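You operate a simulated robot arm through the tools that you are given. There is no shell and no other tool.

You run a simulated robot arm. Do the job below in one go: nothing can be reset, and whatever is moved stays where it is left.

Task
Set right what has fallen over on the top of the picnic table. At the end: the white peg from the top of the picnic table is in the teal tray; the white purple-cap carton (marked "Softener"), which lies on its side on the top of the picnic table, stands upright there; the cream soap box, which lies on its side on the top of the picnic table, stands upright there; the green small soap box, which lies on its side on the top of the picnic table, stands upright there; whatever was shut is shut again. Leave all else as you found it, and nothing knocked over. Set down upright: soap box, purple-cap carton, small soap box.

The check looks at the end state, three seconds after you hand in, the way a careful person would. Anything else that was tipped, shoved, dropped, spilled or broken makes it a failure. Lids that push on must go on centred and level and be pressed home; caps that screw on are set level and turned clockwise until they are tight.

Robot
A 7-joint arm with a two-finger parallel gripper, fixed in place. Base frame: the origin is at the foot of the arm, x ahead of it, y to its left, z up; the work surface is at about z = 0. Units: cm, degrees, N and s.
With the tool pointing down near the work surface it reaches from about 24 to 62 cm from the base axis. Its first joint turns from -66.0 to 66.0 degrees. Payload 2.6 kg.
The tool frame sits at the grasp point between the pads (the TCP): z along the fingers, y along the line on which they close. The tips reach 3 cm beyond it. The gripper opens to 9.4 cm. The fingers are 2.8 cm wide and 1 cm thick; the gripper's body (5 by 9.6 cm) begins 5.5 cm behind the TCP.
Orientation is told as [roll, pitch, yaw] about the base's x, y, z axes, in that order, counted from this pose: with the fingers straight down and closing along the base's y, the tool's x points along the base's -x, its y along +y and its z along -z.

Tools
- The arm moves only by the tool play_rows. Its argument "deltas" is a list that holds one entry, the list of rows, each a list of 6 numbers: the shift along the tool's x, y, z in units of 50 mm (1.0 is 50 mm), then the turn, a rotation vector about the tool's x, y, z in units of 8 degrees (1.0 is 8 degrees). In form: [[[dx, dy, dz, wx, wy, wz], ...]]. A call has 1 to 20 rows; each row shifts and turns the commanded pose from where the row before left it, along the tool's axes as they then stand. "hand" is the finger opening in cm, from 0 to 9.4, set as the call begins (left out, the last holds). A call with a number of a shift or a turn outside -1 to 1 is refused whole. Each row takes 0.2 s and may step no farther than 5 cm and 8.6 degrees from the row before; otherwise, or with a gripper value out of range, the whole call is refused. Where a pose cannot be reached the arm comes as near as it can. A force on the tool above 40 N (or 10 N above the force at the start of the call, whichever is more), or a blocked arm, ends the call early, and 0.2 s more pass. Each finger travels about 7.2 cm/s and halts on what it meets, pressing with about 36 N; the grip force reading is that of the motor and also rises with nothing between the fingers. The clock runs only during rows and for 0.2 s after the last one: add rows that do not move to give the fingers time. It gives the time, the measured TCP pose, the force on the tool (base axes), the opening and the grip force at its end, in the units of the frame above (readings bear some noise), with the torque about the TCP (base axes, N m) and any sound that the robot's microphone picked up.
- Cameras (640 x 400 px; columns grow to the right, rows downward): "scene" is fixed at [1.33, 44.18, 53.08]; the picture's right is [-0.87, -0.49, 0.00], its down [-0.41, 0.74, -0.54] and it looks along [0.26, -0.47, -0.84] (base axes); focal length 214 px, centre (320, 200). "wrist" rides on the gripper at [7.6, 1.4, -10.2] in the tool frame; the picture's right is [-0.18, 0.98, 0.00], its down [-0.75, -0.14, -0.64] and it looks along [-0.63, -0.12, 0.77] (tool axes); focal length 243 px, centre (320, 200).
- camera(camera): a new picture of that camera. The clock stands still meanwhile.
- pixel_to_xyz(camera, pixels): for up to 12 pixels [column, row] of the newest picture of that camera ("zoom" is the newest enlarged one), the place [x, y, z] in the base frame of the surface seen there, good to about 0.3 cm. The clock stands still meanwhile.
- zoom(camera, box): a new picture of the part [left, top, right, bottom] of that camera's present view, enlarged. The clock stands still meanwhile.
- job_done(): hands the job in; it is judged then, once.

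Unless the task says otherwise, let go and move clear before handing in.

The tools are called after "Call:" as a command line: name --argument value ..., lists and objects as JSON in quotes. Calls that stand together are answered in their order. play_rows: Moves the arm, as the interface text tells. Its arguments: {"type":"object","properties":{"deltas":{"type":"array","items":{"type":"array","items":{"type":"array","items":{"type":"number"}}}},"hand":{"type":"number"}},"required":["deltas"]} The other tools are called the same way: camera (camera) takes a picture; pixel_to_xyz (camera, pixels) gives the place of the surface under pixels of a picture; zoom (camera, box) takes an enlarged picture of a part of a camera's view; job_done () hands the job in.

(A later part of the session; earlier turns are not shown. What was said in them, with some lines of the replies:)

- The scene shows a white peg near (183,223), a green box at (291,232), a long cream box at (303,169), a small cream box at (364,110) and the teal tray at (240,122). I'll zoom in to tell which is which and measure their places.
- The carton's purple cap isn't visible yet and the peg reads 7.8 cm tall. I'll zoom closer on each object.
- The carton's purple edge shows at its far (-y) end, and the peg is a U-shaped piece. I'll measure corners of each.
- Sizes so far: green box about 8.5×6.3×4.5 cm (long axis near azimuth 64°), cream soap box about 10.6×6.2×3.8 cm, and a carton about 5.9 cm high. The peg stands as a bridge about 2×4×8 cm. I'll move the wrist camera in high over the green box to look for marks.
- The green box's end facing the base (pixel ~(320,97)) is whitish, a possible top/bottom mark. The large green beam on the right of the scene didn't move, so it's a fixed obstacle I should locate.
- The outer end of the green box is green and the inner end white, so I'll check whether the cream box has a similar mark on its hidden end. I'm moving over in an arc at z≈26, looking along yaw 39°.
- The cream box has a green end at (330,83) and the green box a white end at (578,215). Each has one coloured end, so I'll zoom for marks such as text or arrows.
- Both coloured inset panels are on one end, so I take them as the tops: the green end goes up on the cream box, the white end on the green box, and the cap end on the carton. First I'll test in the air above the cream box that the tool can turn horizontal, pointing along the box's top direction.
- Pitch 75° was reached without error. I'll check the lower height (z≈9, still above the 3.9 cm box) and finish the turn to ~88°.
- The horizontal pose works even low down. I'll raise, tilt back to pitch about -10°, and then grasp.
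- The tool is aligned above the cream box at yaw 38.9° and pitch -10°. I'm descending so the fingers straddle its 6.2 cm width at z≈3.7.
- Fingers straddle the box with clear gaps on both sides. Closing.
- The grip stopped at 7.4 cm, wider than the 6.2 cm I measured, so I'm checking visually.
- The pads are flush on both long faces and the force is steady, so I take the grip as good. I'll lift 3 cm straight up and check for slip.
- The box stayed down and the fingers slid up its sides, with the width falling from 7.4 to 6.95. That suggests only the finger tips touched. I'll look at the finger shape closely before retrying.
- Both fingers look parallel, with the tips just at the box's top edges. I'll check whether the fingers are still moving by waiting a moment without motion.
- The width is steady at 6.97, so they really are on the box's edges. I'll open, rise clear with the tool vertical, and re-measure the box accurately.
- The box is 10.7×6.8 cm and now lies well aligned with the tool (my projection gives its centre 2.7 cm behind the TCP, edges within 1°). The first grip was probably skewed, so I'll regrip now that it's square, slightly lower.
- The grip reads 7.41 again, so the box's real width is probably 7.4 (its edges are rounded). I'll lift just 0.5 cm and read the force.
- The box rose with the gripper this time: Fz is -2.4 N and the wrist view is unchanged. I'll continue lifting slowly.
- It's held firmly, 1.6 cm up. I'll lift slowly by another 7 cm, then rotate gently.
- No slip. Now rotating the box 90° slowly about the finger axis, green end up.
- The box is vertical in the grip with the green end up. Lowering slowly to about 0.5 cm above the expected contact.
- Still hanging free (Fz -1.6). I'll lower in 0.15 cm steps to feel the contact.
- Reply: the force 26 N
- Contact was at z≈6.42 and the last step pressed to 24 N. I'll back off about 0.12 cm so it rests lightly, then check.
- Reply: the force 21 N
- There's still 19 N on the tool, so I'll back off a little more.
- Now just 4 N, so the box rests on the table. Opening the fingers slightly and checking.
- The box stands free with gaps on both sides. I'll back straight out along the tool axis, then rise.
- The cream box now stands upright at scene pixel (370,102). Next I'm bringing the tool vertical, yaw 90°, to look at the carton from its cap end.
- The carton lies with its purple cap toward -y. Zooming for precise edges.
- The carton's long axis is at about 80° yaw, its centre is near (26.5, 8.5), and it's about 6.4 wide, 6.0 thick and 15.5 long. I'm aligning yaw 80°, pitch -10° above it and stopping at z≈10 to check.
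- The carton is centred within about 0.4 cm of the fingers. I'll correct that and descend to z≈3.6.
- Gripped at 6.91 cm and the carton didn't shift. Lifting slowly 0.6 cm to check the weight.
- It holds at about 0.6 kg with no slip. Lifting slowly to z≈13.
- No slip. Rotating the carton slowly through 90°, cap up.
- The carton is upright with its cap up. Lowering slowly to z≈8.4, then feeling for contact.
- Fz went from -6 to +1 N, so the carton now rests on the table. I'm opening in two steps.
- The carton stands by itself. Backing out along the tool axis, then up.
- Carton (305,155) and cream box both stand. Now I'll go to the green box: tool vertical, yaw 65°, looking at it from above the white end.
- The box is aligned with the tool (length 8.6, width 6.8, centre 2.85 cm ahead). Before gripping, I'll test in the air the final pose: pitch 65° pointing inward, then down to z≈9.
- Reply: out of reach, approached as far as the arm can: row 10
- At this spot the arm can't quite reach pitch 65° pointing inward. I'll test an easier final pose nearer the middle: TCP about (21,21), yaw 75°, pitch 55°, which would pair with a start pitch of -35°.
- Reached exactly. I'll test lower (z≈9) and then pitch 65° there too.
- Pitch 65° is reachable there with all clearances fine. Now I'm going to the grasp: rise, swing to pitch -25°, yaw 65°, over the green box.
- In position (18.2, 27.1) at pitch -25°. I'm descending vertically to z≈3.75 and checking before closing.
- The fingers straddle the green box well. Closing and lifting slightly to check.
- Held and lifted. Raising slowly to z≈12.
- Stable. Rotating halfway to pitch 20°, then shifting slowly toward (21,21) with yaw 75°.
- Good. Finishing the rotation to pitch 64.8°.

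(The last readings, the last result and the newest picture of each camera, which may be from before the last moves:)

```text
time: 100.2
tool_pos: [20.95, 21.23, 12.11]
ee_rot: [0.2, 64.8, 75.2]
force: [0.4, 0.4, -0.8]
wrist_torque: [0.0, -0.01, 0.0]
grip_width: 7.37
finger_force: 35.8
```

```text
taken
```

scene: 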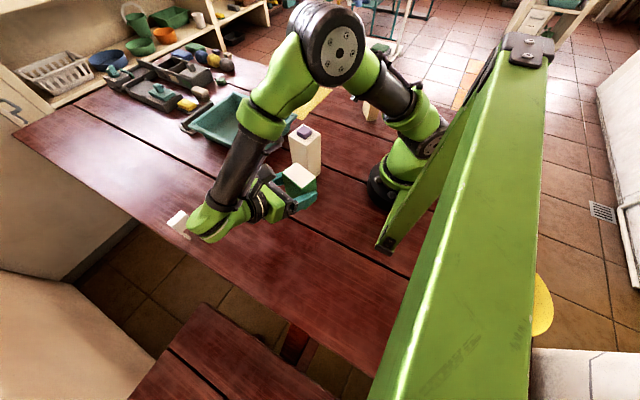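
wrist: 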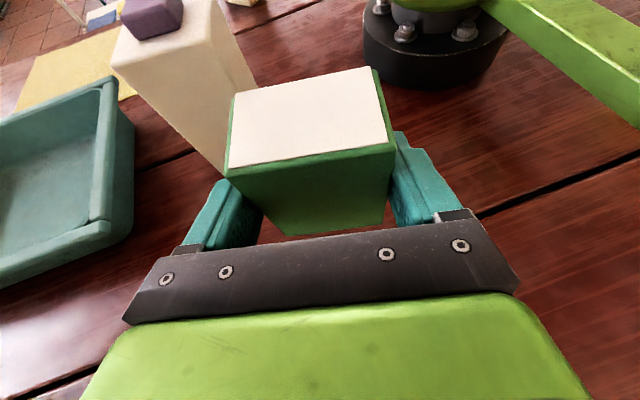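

Upright in the grip with the white end up. Lowering slowly to z≈6.2.

Call:
play_rows --deltas '[[[-0.045, 0, 0.021, 0, 0, 0], [-0.0905, 0, 0.0426, 0, 0, 0], [-0.0905, 0, 0.0426, 0, 0, 0], [-0.0905, 0, 0.0426, 0, 0, 0], [-0.0905, 0, 0.0426, 0, 0, 0], [-0.0905, 0, 0.0426, 0, 0, 0], [-0.0905, 0, 0.0426, 0, 0, 0], [-0.0905, 0, 0.0426, 0, 0, 0], [-0.0905, 0, 0.0426, 0, 0, 0], [-0.0905, 0, 0.0426, 0, 0, 0], [-0.0905, 0, 0.0426, 0, 0, 0], [-0.0905, 0, 0.0426, 0, 0, 0], [0, 0, 0, 0, 0, 0]]]'

Call:
zoom --camera "scene" --box '[180, 120, 360, 255]'

```text
time: 103.0
tool_pos: [20.93, 21.12, 6.26]
ee_rot: [0.2, 64.8, 75.2]
force: [0.3, -0.5, -0.8]
wrist_torque: [0.04, -0.01, -0.03]
grip_width: 7.37
finger_force: 36.4
```

```text
2.96 times, centred on (270, 188) of scene
```

zoom: 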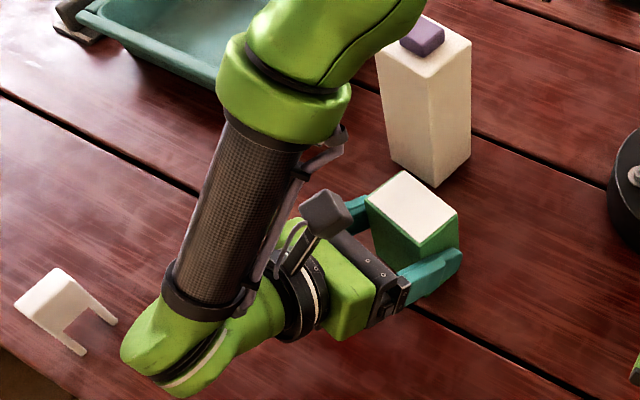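

Still free. Lowering in small steps to feel for contact.

Call:
play_rows --deltas '[[[-0.036, 0, 0.017, 0, 0, 0], [-0.036, 0, 0.017, 0, 0, 0], [0, 0, 0, 0, 0, 0]]]'

Call:
play_rows --deltas '[[[-0.022, 0, 0.01, 0, 0, 0], [0, 0, 0, 0, 0, 0]]]'

Call:
play_rows --deltas '[[[-0.018, 0, 0.0085, 0, 0, 0], [0, 0, 0, 0, 0, 0]]]'

```text
time: 103.8
tool_pos: [21.0, 21.04, 5.83]
ee_rot: [0.2, 64.8, 75.3]
force: [0.5, -0.2, -1.4]
wrist_torque: [0.0, 0.0, 0.0]
grip_width: 7.39
finger_force: 36.0
```

```text
time: 104.4
tool_pos: [20.87, 21.07, 5.85]
ee_rot: [0.2, 64.8, 75.2]
force: [0.4, -0.7, -1.3]
wrist_torque: [0.0, 0.0, -0.03]
grip_width: 7.39
finger_force: 36.4
```

```text
time: 105.0
tool_pos: [20.81, 20.97, 5.74]
ee_rot: [0.4, 64.7, 75.2]
force: [-1.0, -0.9, -0.8]
wrist_torque: [0.02, -0.03, 0.0]
grip_width: 7.39
finger_force: 36.2
```

Call:
play_rows --deltas '[[[-0.018, 0, 0.0085, 0, 0, 0], [0, 0, 0, 0, 0, 0]]]'

Call:
play_rows --deltas '[[[-0.018, 0, 0.0085, 0, 0, 0], [0, 0, 0, 0, 0, 0]]]'

```text
time: 105.6
tool_pos: [21.01, 20.99, 5.55]
ee_rot: [0.3, 64.8, 75.2]
force: [0.4, 0.1, -1.8]
wrist_torque: [0.0, -0.01, -0.02]
grip_width: 7.4
finger_force: 36.1
```

```text
time: 106.2
tool_pos: [21.02, 21.01, 5.41]
ee_rot: [0.1, 64.9, 75.0]
force: [-0.4, -0.3, 3.7]
wrist_torque: [-0.13, -0.12, -0.04]
grip_width: 7.41
finger_force: 35.9
```

Fz turned from -1.8 to +3.7 N, so the green box now rests on the table at TCP z≈5.4. Releasing in two steps.

Call:
play_rows --deltas '[[[0, 0, 0, 0, 0, 0], [0, 0, 0, 0, 0, 0]]]' --hand 8.0

Call:
play_rows --deltas '[[[0, 0, 0, 0, 0, 0], [0, 0, 0, 0, 0, 0]]]' --hand 9.4

Call:
camera --camera "wrist"

Call:
zoom --camera "scene" --box '[180, 120, 360, 255]'

```text
time: 106.8
tool_pos: [20.89, 21.09, 5.42]
ee_rot: [0.2, 64.8, 75.2]
force: [-0.7, -0.5, 0.0]
wrist_torque: [-0.01, 0.02, -0.03]
grip_width: 8.04
finger_force: 0.1
```

```text
time: 107.4
tool_pos: [20.87, 21.15, 5.49]
ee_rot: [0.3, 64.8, 75.3]
force: [0.8, 0.2, 0.6]
wrist_torque: [0.05, 0.01, 0.01]
grip_width: 9.39
finger_force: 0.1
```

```text
taken
```

wrist: 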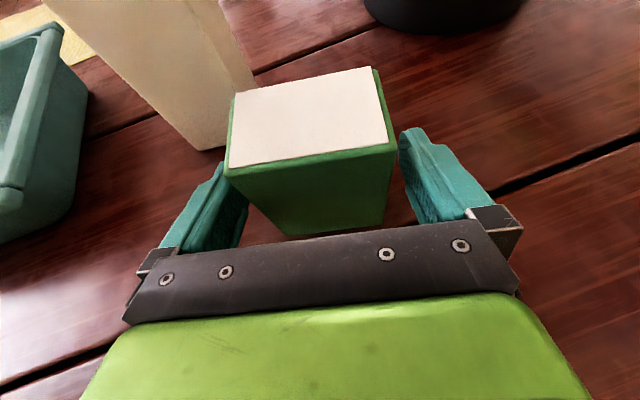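

```text
2.96 times, centred on (270, 188) of scene
```

zoom: 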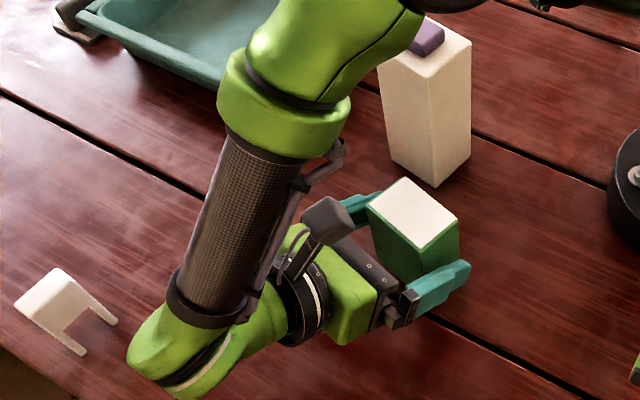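

The green box stands free. Rising vertically keeps it clear of the palm and the fingers have about 1 cm on each side, so I'll go up slowly.

Call:
play_rows --deltas '[[[0.136, 0, -0.064, 0, 0, 0], [0.136, 0, -0.064, 0, 0, 0], [0.136, 0, -0.064, 0, 0, 0], [0.136, 0, -0.064, 0, 0, 0], [0.136, 0, -0.064, 0, 0, 0], [0.181, 0, -0.085, 0, 0, 0], [0.181, 0, -0.085, 0, 0, 0], [0.272, 0, -0.128, 0, 0, 0], [0.272, 0, -0.128, 0, 0, 0], [0.272, 0, -0.128, 0, 0, 0], [0.272, 0, -0.128, 0, 0, 0], [0.272, 0, -0.128, 0, 0, 0], [0, 0, 0, 0, 0, 0]]]'

Call:
camera --camera "scene"

Call:
camera --camera "wrist"

```text
time: 110.2
tool_pos: [21.02, 21.23, 18.64]
ee_rot: [0.2, 64.8, 75.2]
force: [-0.1, -1.6, -0.5]
wrist_torque: [0.0, 0.02, -0.02]
grip_width: 9.43
finger_force: 0.1
```

```text
taken
```

scene: 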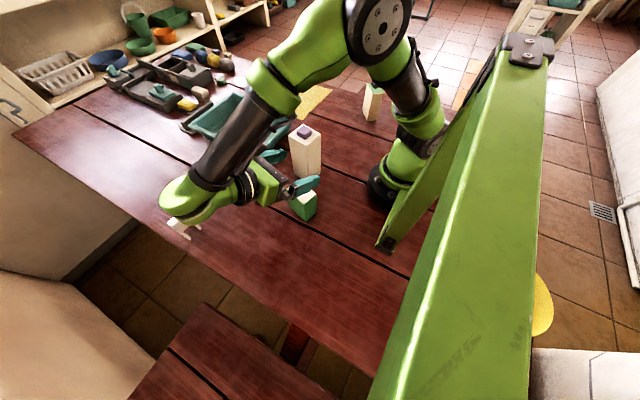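

```text
taken
```

wrist: 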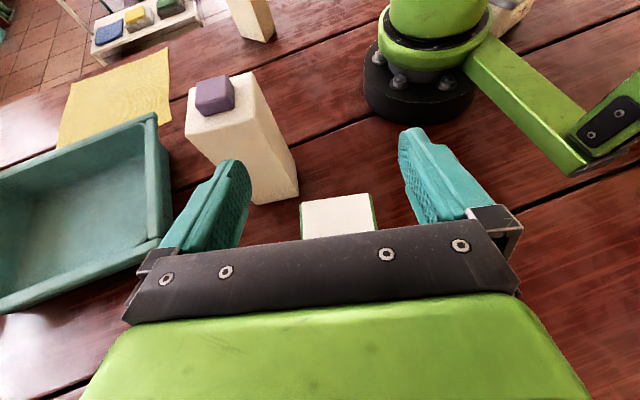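

All three stand upright. I'll bring the tool vertical and to yaw 0 before heading for the peg.

Call:
play_rows --deltas '[[[0.8, 0, -0.376, 0, 0, 0], [0, 0, 0, 0, -0.9, 0], [0, 0, 0, 0, -0.9, 0], [0, 0, 0, 0, -0.9, 0], [0, 0, 0, 0, -0.9, 0], [0, 0, 0, 0, -0.9, 0], [0, 0, 0, 0, -0.9, 0], [0, 0, 0, 0, -0.9, 0], [0, 0, 0, 0, -0.9, 0], [0, 0, 0, 0, -0.9, 0], [0, 0, 0, 0, 0, 0.94], [0, 0, 0, 0, 0, 0.94], [0, 0, 0, 0, 0, 0.94], [0, 0, 0, 0, 0, 0.94], [0, 0, 0, 0, 0, 0.94], [0, 0, 0, 0, 0, 0.94], [0, 0, 0, 0, 0, 0.94], [0, 0, 0, 0, 0, 0.94], [0, 0, 0, 0, 0, 0.94], [0, 0, 0, 0, 0, 0.94]]]'

Call:
camera --camera "scene"

Call:
pixel_to_xyz --camera "scene" --pixels '[[192, 130], [262, 157], [294, 115], [233, 94], [240, 125], [260, 135], [225, 125], [255, 150], [215, 130], [265, 118], [240, 108], [230, 140]]'

Call:
zoom --camera "scene" --box '[150, 80, 330, 240]'

```text
time: 114.4
tool_pos: [20.96, 21.1, 23.19]
ee_rot: [0.0, 0.1, -0.4]
force: [0.2, 0.1, -0.2]
wrist_torque: [0.0, 0.0, -0.01]
grip_width: 9.4
finger_force: 0.0
```

```text
taken
```

scene: 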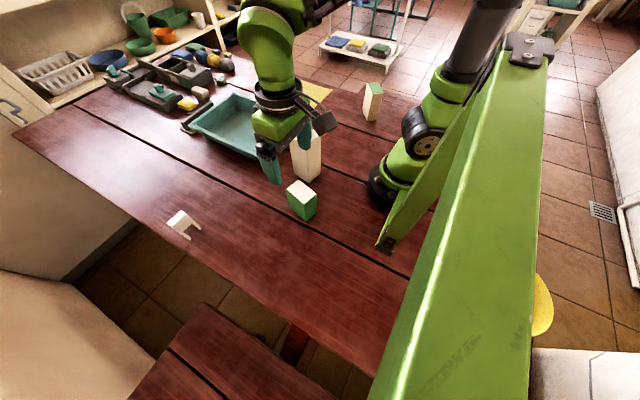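

```text
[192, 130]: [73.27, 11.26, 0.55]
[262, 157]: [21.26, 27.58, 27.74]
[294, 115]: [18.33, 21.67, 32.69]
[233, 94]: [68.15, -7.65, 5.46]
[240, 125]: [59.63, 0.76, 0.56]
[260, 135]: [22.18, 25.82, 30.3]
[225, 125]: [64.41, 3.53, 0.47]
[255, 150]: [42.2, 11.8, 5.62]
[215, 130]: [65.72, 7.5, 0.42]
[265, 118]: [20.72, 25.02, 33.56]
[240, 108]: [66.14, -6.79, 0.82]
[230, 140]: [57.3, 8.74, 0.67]
```

```text
2.50 times, centred on (240, 160) of scene
```

zoom: 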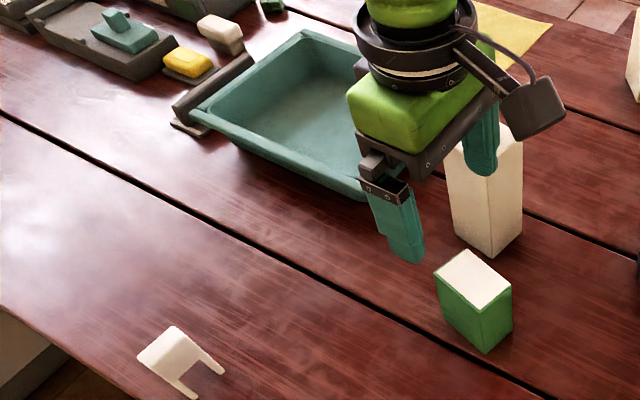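

Tray rim corners are near (42,12,5.6) and (68,-7.7,5.5) with its floor at z≈0.5, and the peg is untouched. Moving above the peg at z≈16.

Call:
play_rows --deltas '[[[-0.53, 0.478, 0.18, 0, 0, 0], [-0.53, 0.478, 0.18, 0, 0, 0], [-0.53, 0.478, 0.18, 0, 0, 0], [-0.53, 0.478, 0.18, 0, 0, 0], [-0.53, 0.478, 0.18, 0, 0, 0], [-0.53, 0.478, 0.18, 0, 0, 0], [-0.53, 0.478, 0.18, 0, 0, 0], [-0.53, 0.478, 0.18, 0, 0, 0], [0, 0, 0, 0, 0, 0]]]'

Call:
camera --camera "wrist"

Call:
camera --camera "scene"

Call:
pixel_to_xyz --camera "scene" --pixels '[[186, 130], [191, 129], [262, 157], [295, 115], [233, 93], [255, 140], [270, 125], [245, 110], [215, 125], [245, 130], [205, 128], [235, 115]]'

```text
time: 116.4
tool_pos: [42.2, 40.01, 16.06]
ee_rot: [0.0, 0.1, -0.3]
force: [0.2, 0.2, 0.0]
wrist_torque: [0.01, 0.01, -0.01]
grip_width: 9.4
finger_force: 0.1
```

```text
taken
```

wrist: 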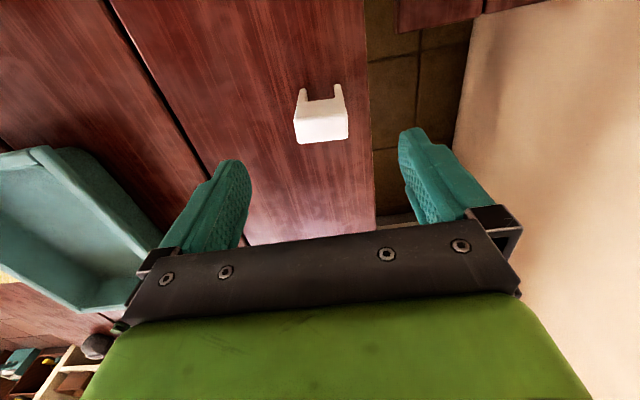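

```text
taken
```

scene: 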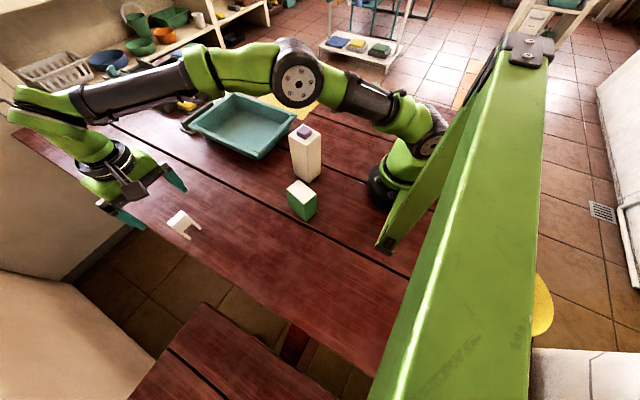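

```text
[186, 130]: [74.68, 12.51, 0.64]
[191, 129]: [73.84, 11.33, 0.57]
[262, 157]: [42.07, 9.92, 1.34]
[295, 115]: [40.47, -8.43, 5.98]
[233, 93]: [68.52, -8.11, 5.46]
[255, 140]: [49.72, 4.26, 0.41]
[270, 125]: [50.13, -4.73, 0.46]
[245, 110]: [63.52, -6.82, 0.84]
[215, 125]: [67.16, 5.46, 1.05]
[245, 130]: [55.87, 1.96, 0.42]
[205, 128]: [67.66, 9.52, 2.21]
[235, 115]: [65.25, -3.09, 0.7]
```

The peg is centred under the tool within 0.2 cm and rotated about -4°. Aligning, descending to z≈6.5, then closing on its solid upper block.

Call:
play_rows --deltas '[[[0.0, -0.01, 0, 0, 0, 0.5], [0, 0, 0.45, 0, 0, 0], [0, 0, 0.45, 0, 0, 0], [0, 0, 0.45, 0, 0, 0], [0, 0, 0.28, 0, 0, 0], [0, 0, 0.28, 0, 0, 0], [0, 0, 0, 0, 0, 0]]]'

Call:
play_rows --deltas '[[[0, 0, 0, 0, 0, 0], [0, 0, 0, 0, 0, 0], [0, 0, 0, 0, 0, 0], [0, 0, 0, 0, 0, 0], [0, 0, 0, 0, 0, 0]]]' --hand 2

Call:
camera --camera "wrist"

Call:
zoom --camera "scene" --box '[100, 140, 240, 260]'

```text
time: 118.0
tool_pos: [42.16, 40.08, 6.29]
ee_rot: [0.2, 0.1, -4.2]
force: [0.3, -0.8, 1.1]
wrist_torque: [0.0, -0.02, 0.07]
grip_width: 9.42
finger_force: 0.1
```

```text
time: 119.2
tool_pos: [42.1, 40.14, 6.32]
ee_rot: [0.2, 0.1, -4.3]
force: [0.3, 0.1, -0.2]
wrist_torque: [0.01, 0.01, 0.0]
grip_width: 4.48
finger_force: 36.0
```

```text
taken
```

wrist: 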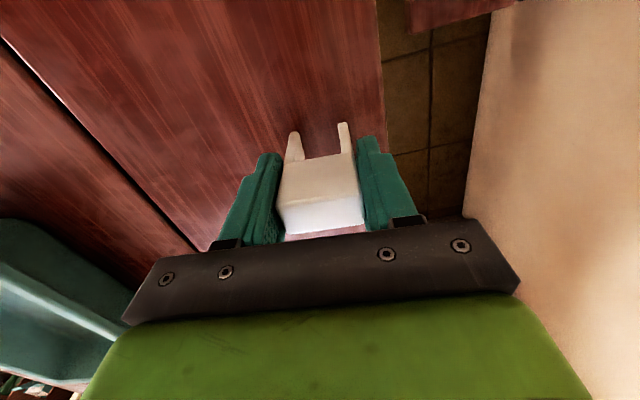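

```text
3.33 times, centred on (170, 200) of scene
```

zoom: 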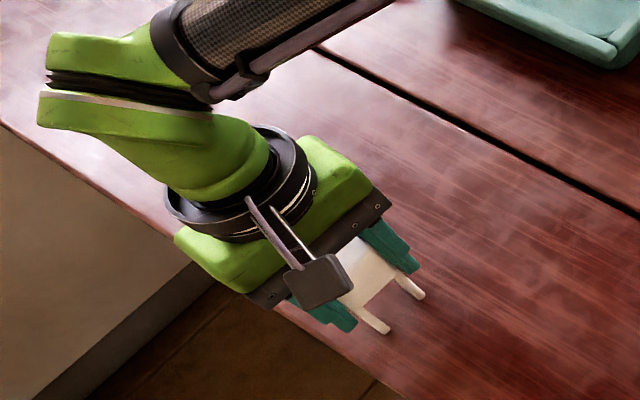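

The peg is gripped at 4.48 cm. Lifting slowly, then checking.

Call:
play_rows --deltas '[[[0, 0, -0.05, 0, 0, 0], [0, 0, -0.1, 0, 0, 0], [0, 0, -0.1, 0, 0, 0], [0, 0, -0.1, 0, 0, 0], [0, 0, -0.15, 0, 0, 0], [0, 0, -0.15, 0, 0, 0], [0, 0, -0.15, 0, 0, 0], [0, 0, -0.15, 0, 0, 0], [0, 0, -0.15, 0, 0, 0], [0, 0, -0.15, 0, 0, 0], [0, 0, -0.15, 0, 0, 0], [0, 0, -0.15, 0, 0, 0], [0, 0, -0.15, 0, 0, 0], [0, 0, -0.15, 0, 0, 0], [0, 0, -0.15, 0, 0, 0], [0, 0, -0.1, 0, 0, 0], [0, 0, 0, 0, 0, 0]]]'

Call:
camera --camera "wrist"

```text
time: 122.8
tool_pos: [42.31, 40.1, 16.92]
ee_rot: [0.0, 0.1, -4.1]
force: [-0.4, -0.5, 0.0]
wrist_torque: [-0.02, 0.02, -0.01]
grip_width: 4.44
finger_force: 35.8
```

```text
taken
```

wrist: 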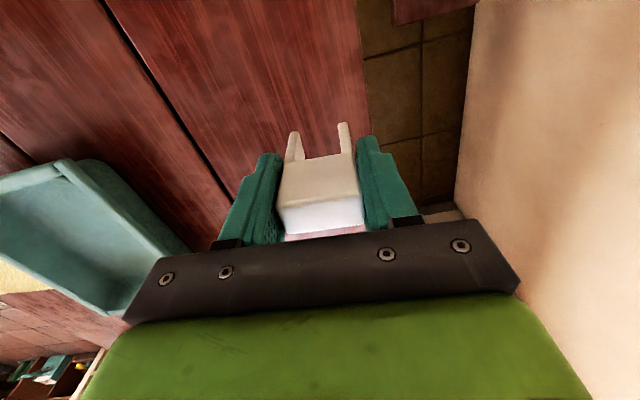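

The peg is held firmly. Carrying it at z≈17 to the middle of the tray, near (54, 2).

Call:
play_rows --deltas '[[[-0.06, -0.155, 0, 0, 0, 0], [-0.12, -0.31, 0, 0, 0, 0], [-0.18, -0.464, 0, 0, 0, 0], [-0.18, -0.464, 0, 0, 0, 0], [-0.18, -0.464, 0, 0, 0, 0], [-0.18, -0.464, 0, 0, 0, 0], [-0.18, -0.464, 0, 0, 0, 0], [-0.18, -0.464, 0, 0, 0, 0], [-0.18, -0.464, 0, 0, 0, 0], [-0.18, -0.464, 0, 0, 0, 0], [-0.18, -0.464, 0, 0, 0, 0], [-0.18, -0.464, 0, 0, 0, 0], [-0.18, -0.464, 0, 0, 0, 0], [-0.18, -0.464, 0, 0, 0, 0], [-0.18, -0.464, 0, 0, 0, 0], [-0.18, -0.464, 0, 0, 0, 0], [-0.12, -0.31, 0, 0, 0, 0], [-0.06, -0.155, 0, 0, 0, 0], [0, 0, 0, 0, 0, 0]]]'

Call:
camera --camera "wrist"

Call:
camera --camera "scene"

```text
time: 126.8
tool_pos: [53.97, 1.8, 16.75]
ee_rot: [0.0, 0.1, -4.2]
force: [0.4, -0.2, 0.1]
wrist_torque: [-0.02, 0.04, -0.02]
grip_width: 4.44
finger_force: 36.1
```

```text
taken
```

wrist: 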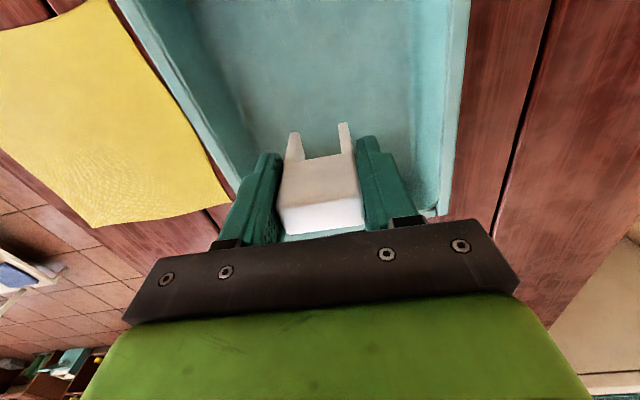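

```text
taken
```

scene: 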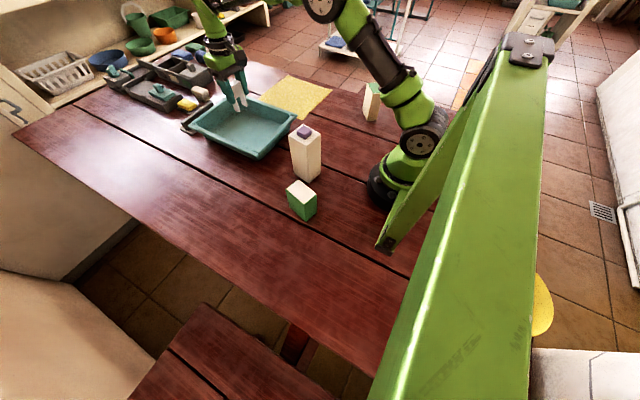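

The peg hangs above the tray centre. Lowering to about 0.5 cm above the tray floor.

Call:
play_rows --deltas '[[[0, 0, 0.1, 0, 0, 0], [0, 0, 0.15, 0, 0, 0], [0, 0, 0.15, 0, 0, 0], [0, 0, 0.15, 0, 0, 0], [0, 0, 0.15, 0, 0, 0], [0, 0, 0.15, 0, 0, 0], [0, 0, 0.15, 0, 0, 0], [0, 0, 0.15, 0, 0, 0], [0, 0, 0.15, 0, 0, 0], [0, 0, 0.15, 0, 0, 0], [0, 0, 0.15, 0, 0, 0], [0, 0, 0.15, 0, 0, 0], [0, 0, 0.1, 0, 0, 0], [0, 0, 0.04, 0, 0, 0], [0, 0, 0, 0, 0, 0]]]'

Call:
play_rows --deltas '[[[0, 0, 0.04, 0, 0, 0], [0, 0, 0, 0, 0, 0]]]'

Call:
play_rows --deltas '[[[0, 0, 0.03, 0, 0, 0], [0, 0, 0, 0, 0, 0]]]'

```text
time: 130.0
tool_pos: [53.87, 1.92, 7.22]
ee_rot: [0.0, 0.1, -4.2]
force: [0.2, 0.1, -0.3]
wrist_torque: [0.01, 0.0, 0.04]
grip_width: 4.45
finger_force: 36.1
```

```text
time: 130.6
tool_pos: [53.88, 1.95, 7.05]
ee_rot: [0.1, 0.1, -4.2]
force: [-0.1, 0.5, 0.2]
wrist_torque: [-0.01, 0.01, 0.01]
grip_width: 4.48
finger_force: 36.2
```

```text
time: 131.2
tool_pos: [53.89, 2.02, 7.0]
ee_rot: [0.1, 0.0, -4.2]
force: [-1.5, -0.3, 8.1]
wrist_torque: [-0.05, 0.13, -0.02]
grip_width: 4.46
finger_force: 36.2
```

Contact with the tray floor (8 N). Easing up a hair and releasing in steps.

Call:
play_rows --deltas '[[[0, 0, -0.012, 0, 0, 0], [0, 0, 0, 0, 0, 0]]]'

Call:
play_rows --deltas '[[[0, 0, 0, 0, 0, 0], [0, 0, 0, 0, 0, 0]]]' --hand 5.2

Call:
play_rows --deltas '[[[0, 0, 0, 0, 0, 0], [0, 0, 0, 0, 0, 0]]]' --hand 7.5

Call:
camera --camera "wrist"

Call:
zoom --camera "scene" --box '[170, 50, 310, 170]'

```text
time: 131.8
tool_pos: [53.8, 1.89, 7.05]
ee_rot: [0.1, 0.1, -4.3]
force: [2.5, 2.0, 5.1]
wrist_torque: [0.05, -0.12, 0.04]
grip_width: 4.45
finger_force: 35.6
```

```text
time: 132.4
tool_pos: [53.85, 1.91, 7.07]
ee_rot: [0.0, 0.1, -4.1]
force: [0.2, -0.3, -0.1]
wrist_torque: [-0.01, 0.0, -0.02]
grip_width: 5.2
finger_force: 0.0
```

```text
time: 133.0
tool_pos: [53.87, 2.0, 7.06]
ee_rot: [0.1, 0.1, -4.2]
force: [0.2, 0.3, 0.0]
wrist_torque: [0.04, 0.0, -0.02]
grip_width: 7.51
finger_force: 0.0
```

```text
taken
```

wrist: 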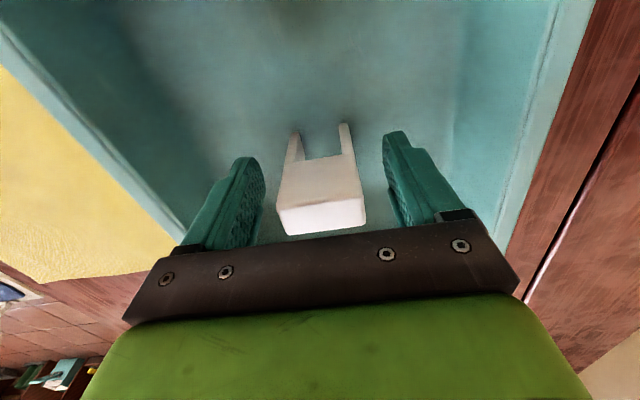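

```text
3.33 times, centred on (240, 110) of scene
```

zoom: 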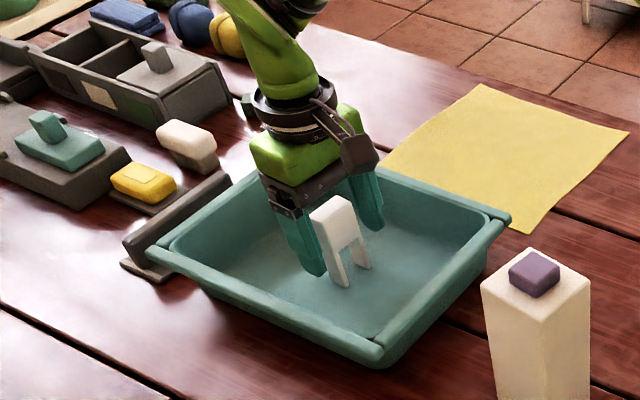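

The peg stands in the tray and the fingers are free. Rising straight up, then retracting to about the start pose (37, 21, 30).

Call:
play_rows --deltas '[[[0, 0, -0.1, 0, 0, 0], [0, 0, -0.2, 0, 0, 0], [0, 0, -0.3, 0, 0, 0], [0, 0, -0.4, 0, 0, 0], [0, 0, -0.5, 0, 0, 0], [0, 0, -0.5, 0, 0, 0], [0, 0, -0.5, 0, 0, 0], [0.4, 0, -0.5, 0, 0, 0], [0.4, 0, -0.5, 0, 0, 0], [0.4, 0.3, -0.5, 0, 0, 0], [0.4, 0.4, -0.4, 0, 0, 0], [0.4, 0.5, 0, 0, 0, 0], [0.4, 0.5, 0, 0, 0, 0], [0.4, 0.5, 0, 0, 0, 0], [0.4, 0.5, 0, 0, 0, 0], [0, 0.4, 0, 0, 0, 0], [0, 0, 0, 0, 0, 0]]]'

Call:
camera --camera "scene"

Call:
zoom --camera "scene" --box '[170, 60, 400, 230]'

Call:
camera --camera "wrist"

```text
time: 136.6
tool_pos: [39.37, 18.7, 29.2]
ee_rot: [0.1, 0.1, -4.2]
force: [-0.7, -0.4, 0.4]
wrist_torque: [-0.03, 0.01, -0.04]
grip_width: 7.5
finger_force: 0.1
```

```text
taken
```

scene: 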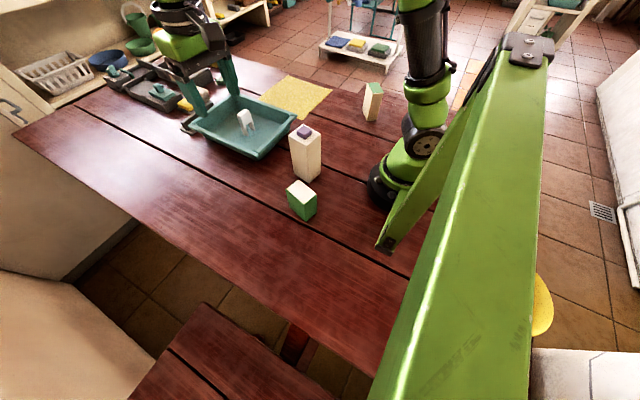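

```text
2.35 times, centred on (285, 145) of scene
```

zoom: 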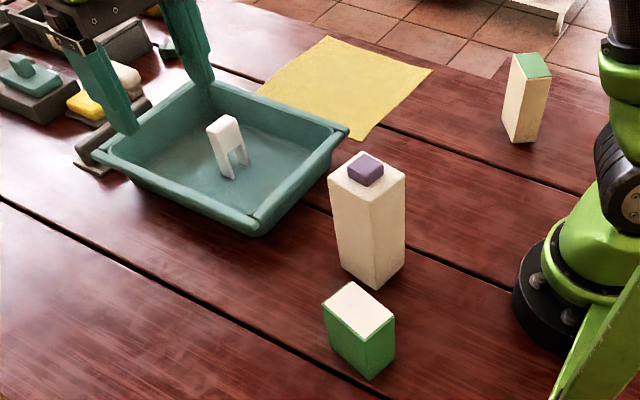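

```text
taken
```

wrist: 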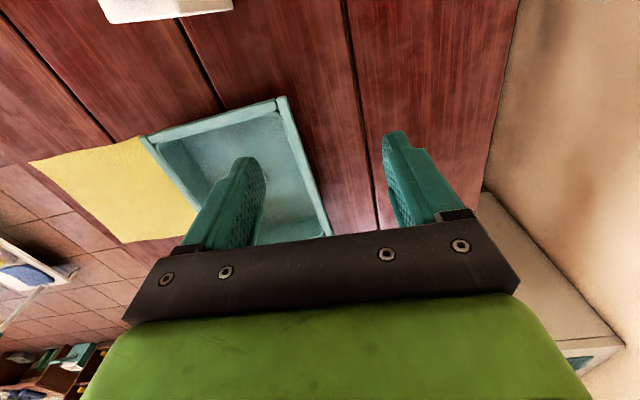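

The last pictures show the carton at (305,155) with its cap up, the cream box at (372,102) green end up and the green box at (301,200) white end up, all standing. The peg is in the tray at (245,122), nothing else looks disturbed, nothing was opened, and the arm is clear, so I'm handing in.

Call:
job_done

```text
The job is handed in.
```

I've handed the job in. The last pictures show everything in place, but I don't have the check's result yet.

- **White peg:** it stands on its legs near the middle of the teal tray.
- **Purple-cap carton:** it stands upright on the table close to where it lay, cap up.
- **Cream soap box:** it stands upright on the table close to where it lay, with its green end up.
- **Green small soap box:** it stands upright with its white end up, about 7 cm from where it lay. The arm couldn't reach the angle it needed at the original spot.

I saw no words or arrows on either soap box, so I took the single end in a different colour as the top. If that's wrong, both boxes are upside down.

On the first try the fingers slid up the sides of the cream box without lifting it. It shifted by a few millimetres, and the second grip held.

I opened nothing, so nothing needed shutting. I saw no other object moved or knocked over, and the arm is clear of everything.
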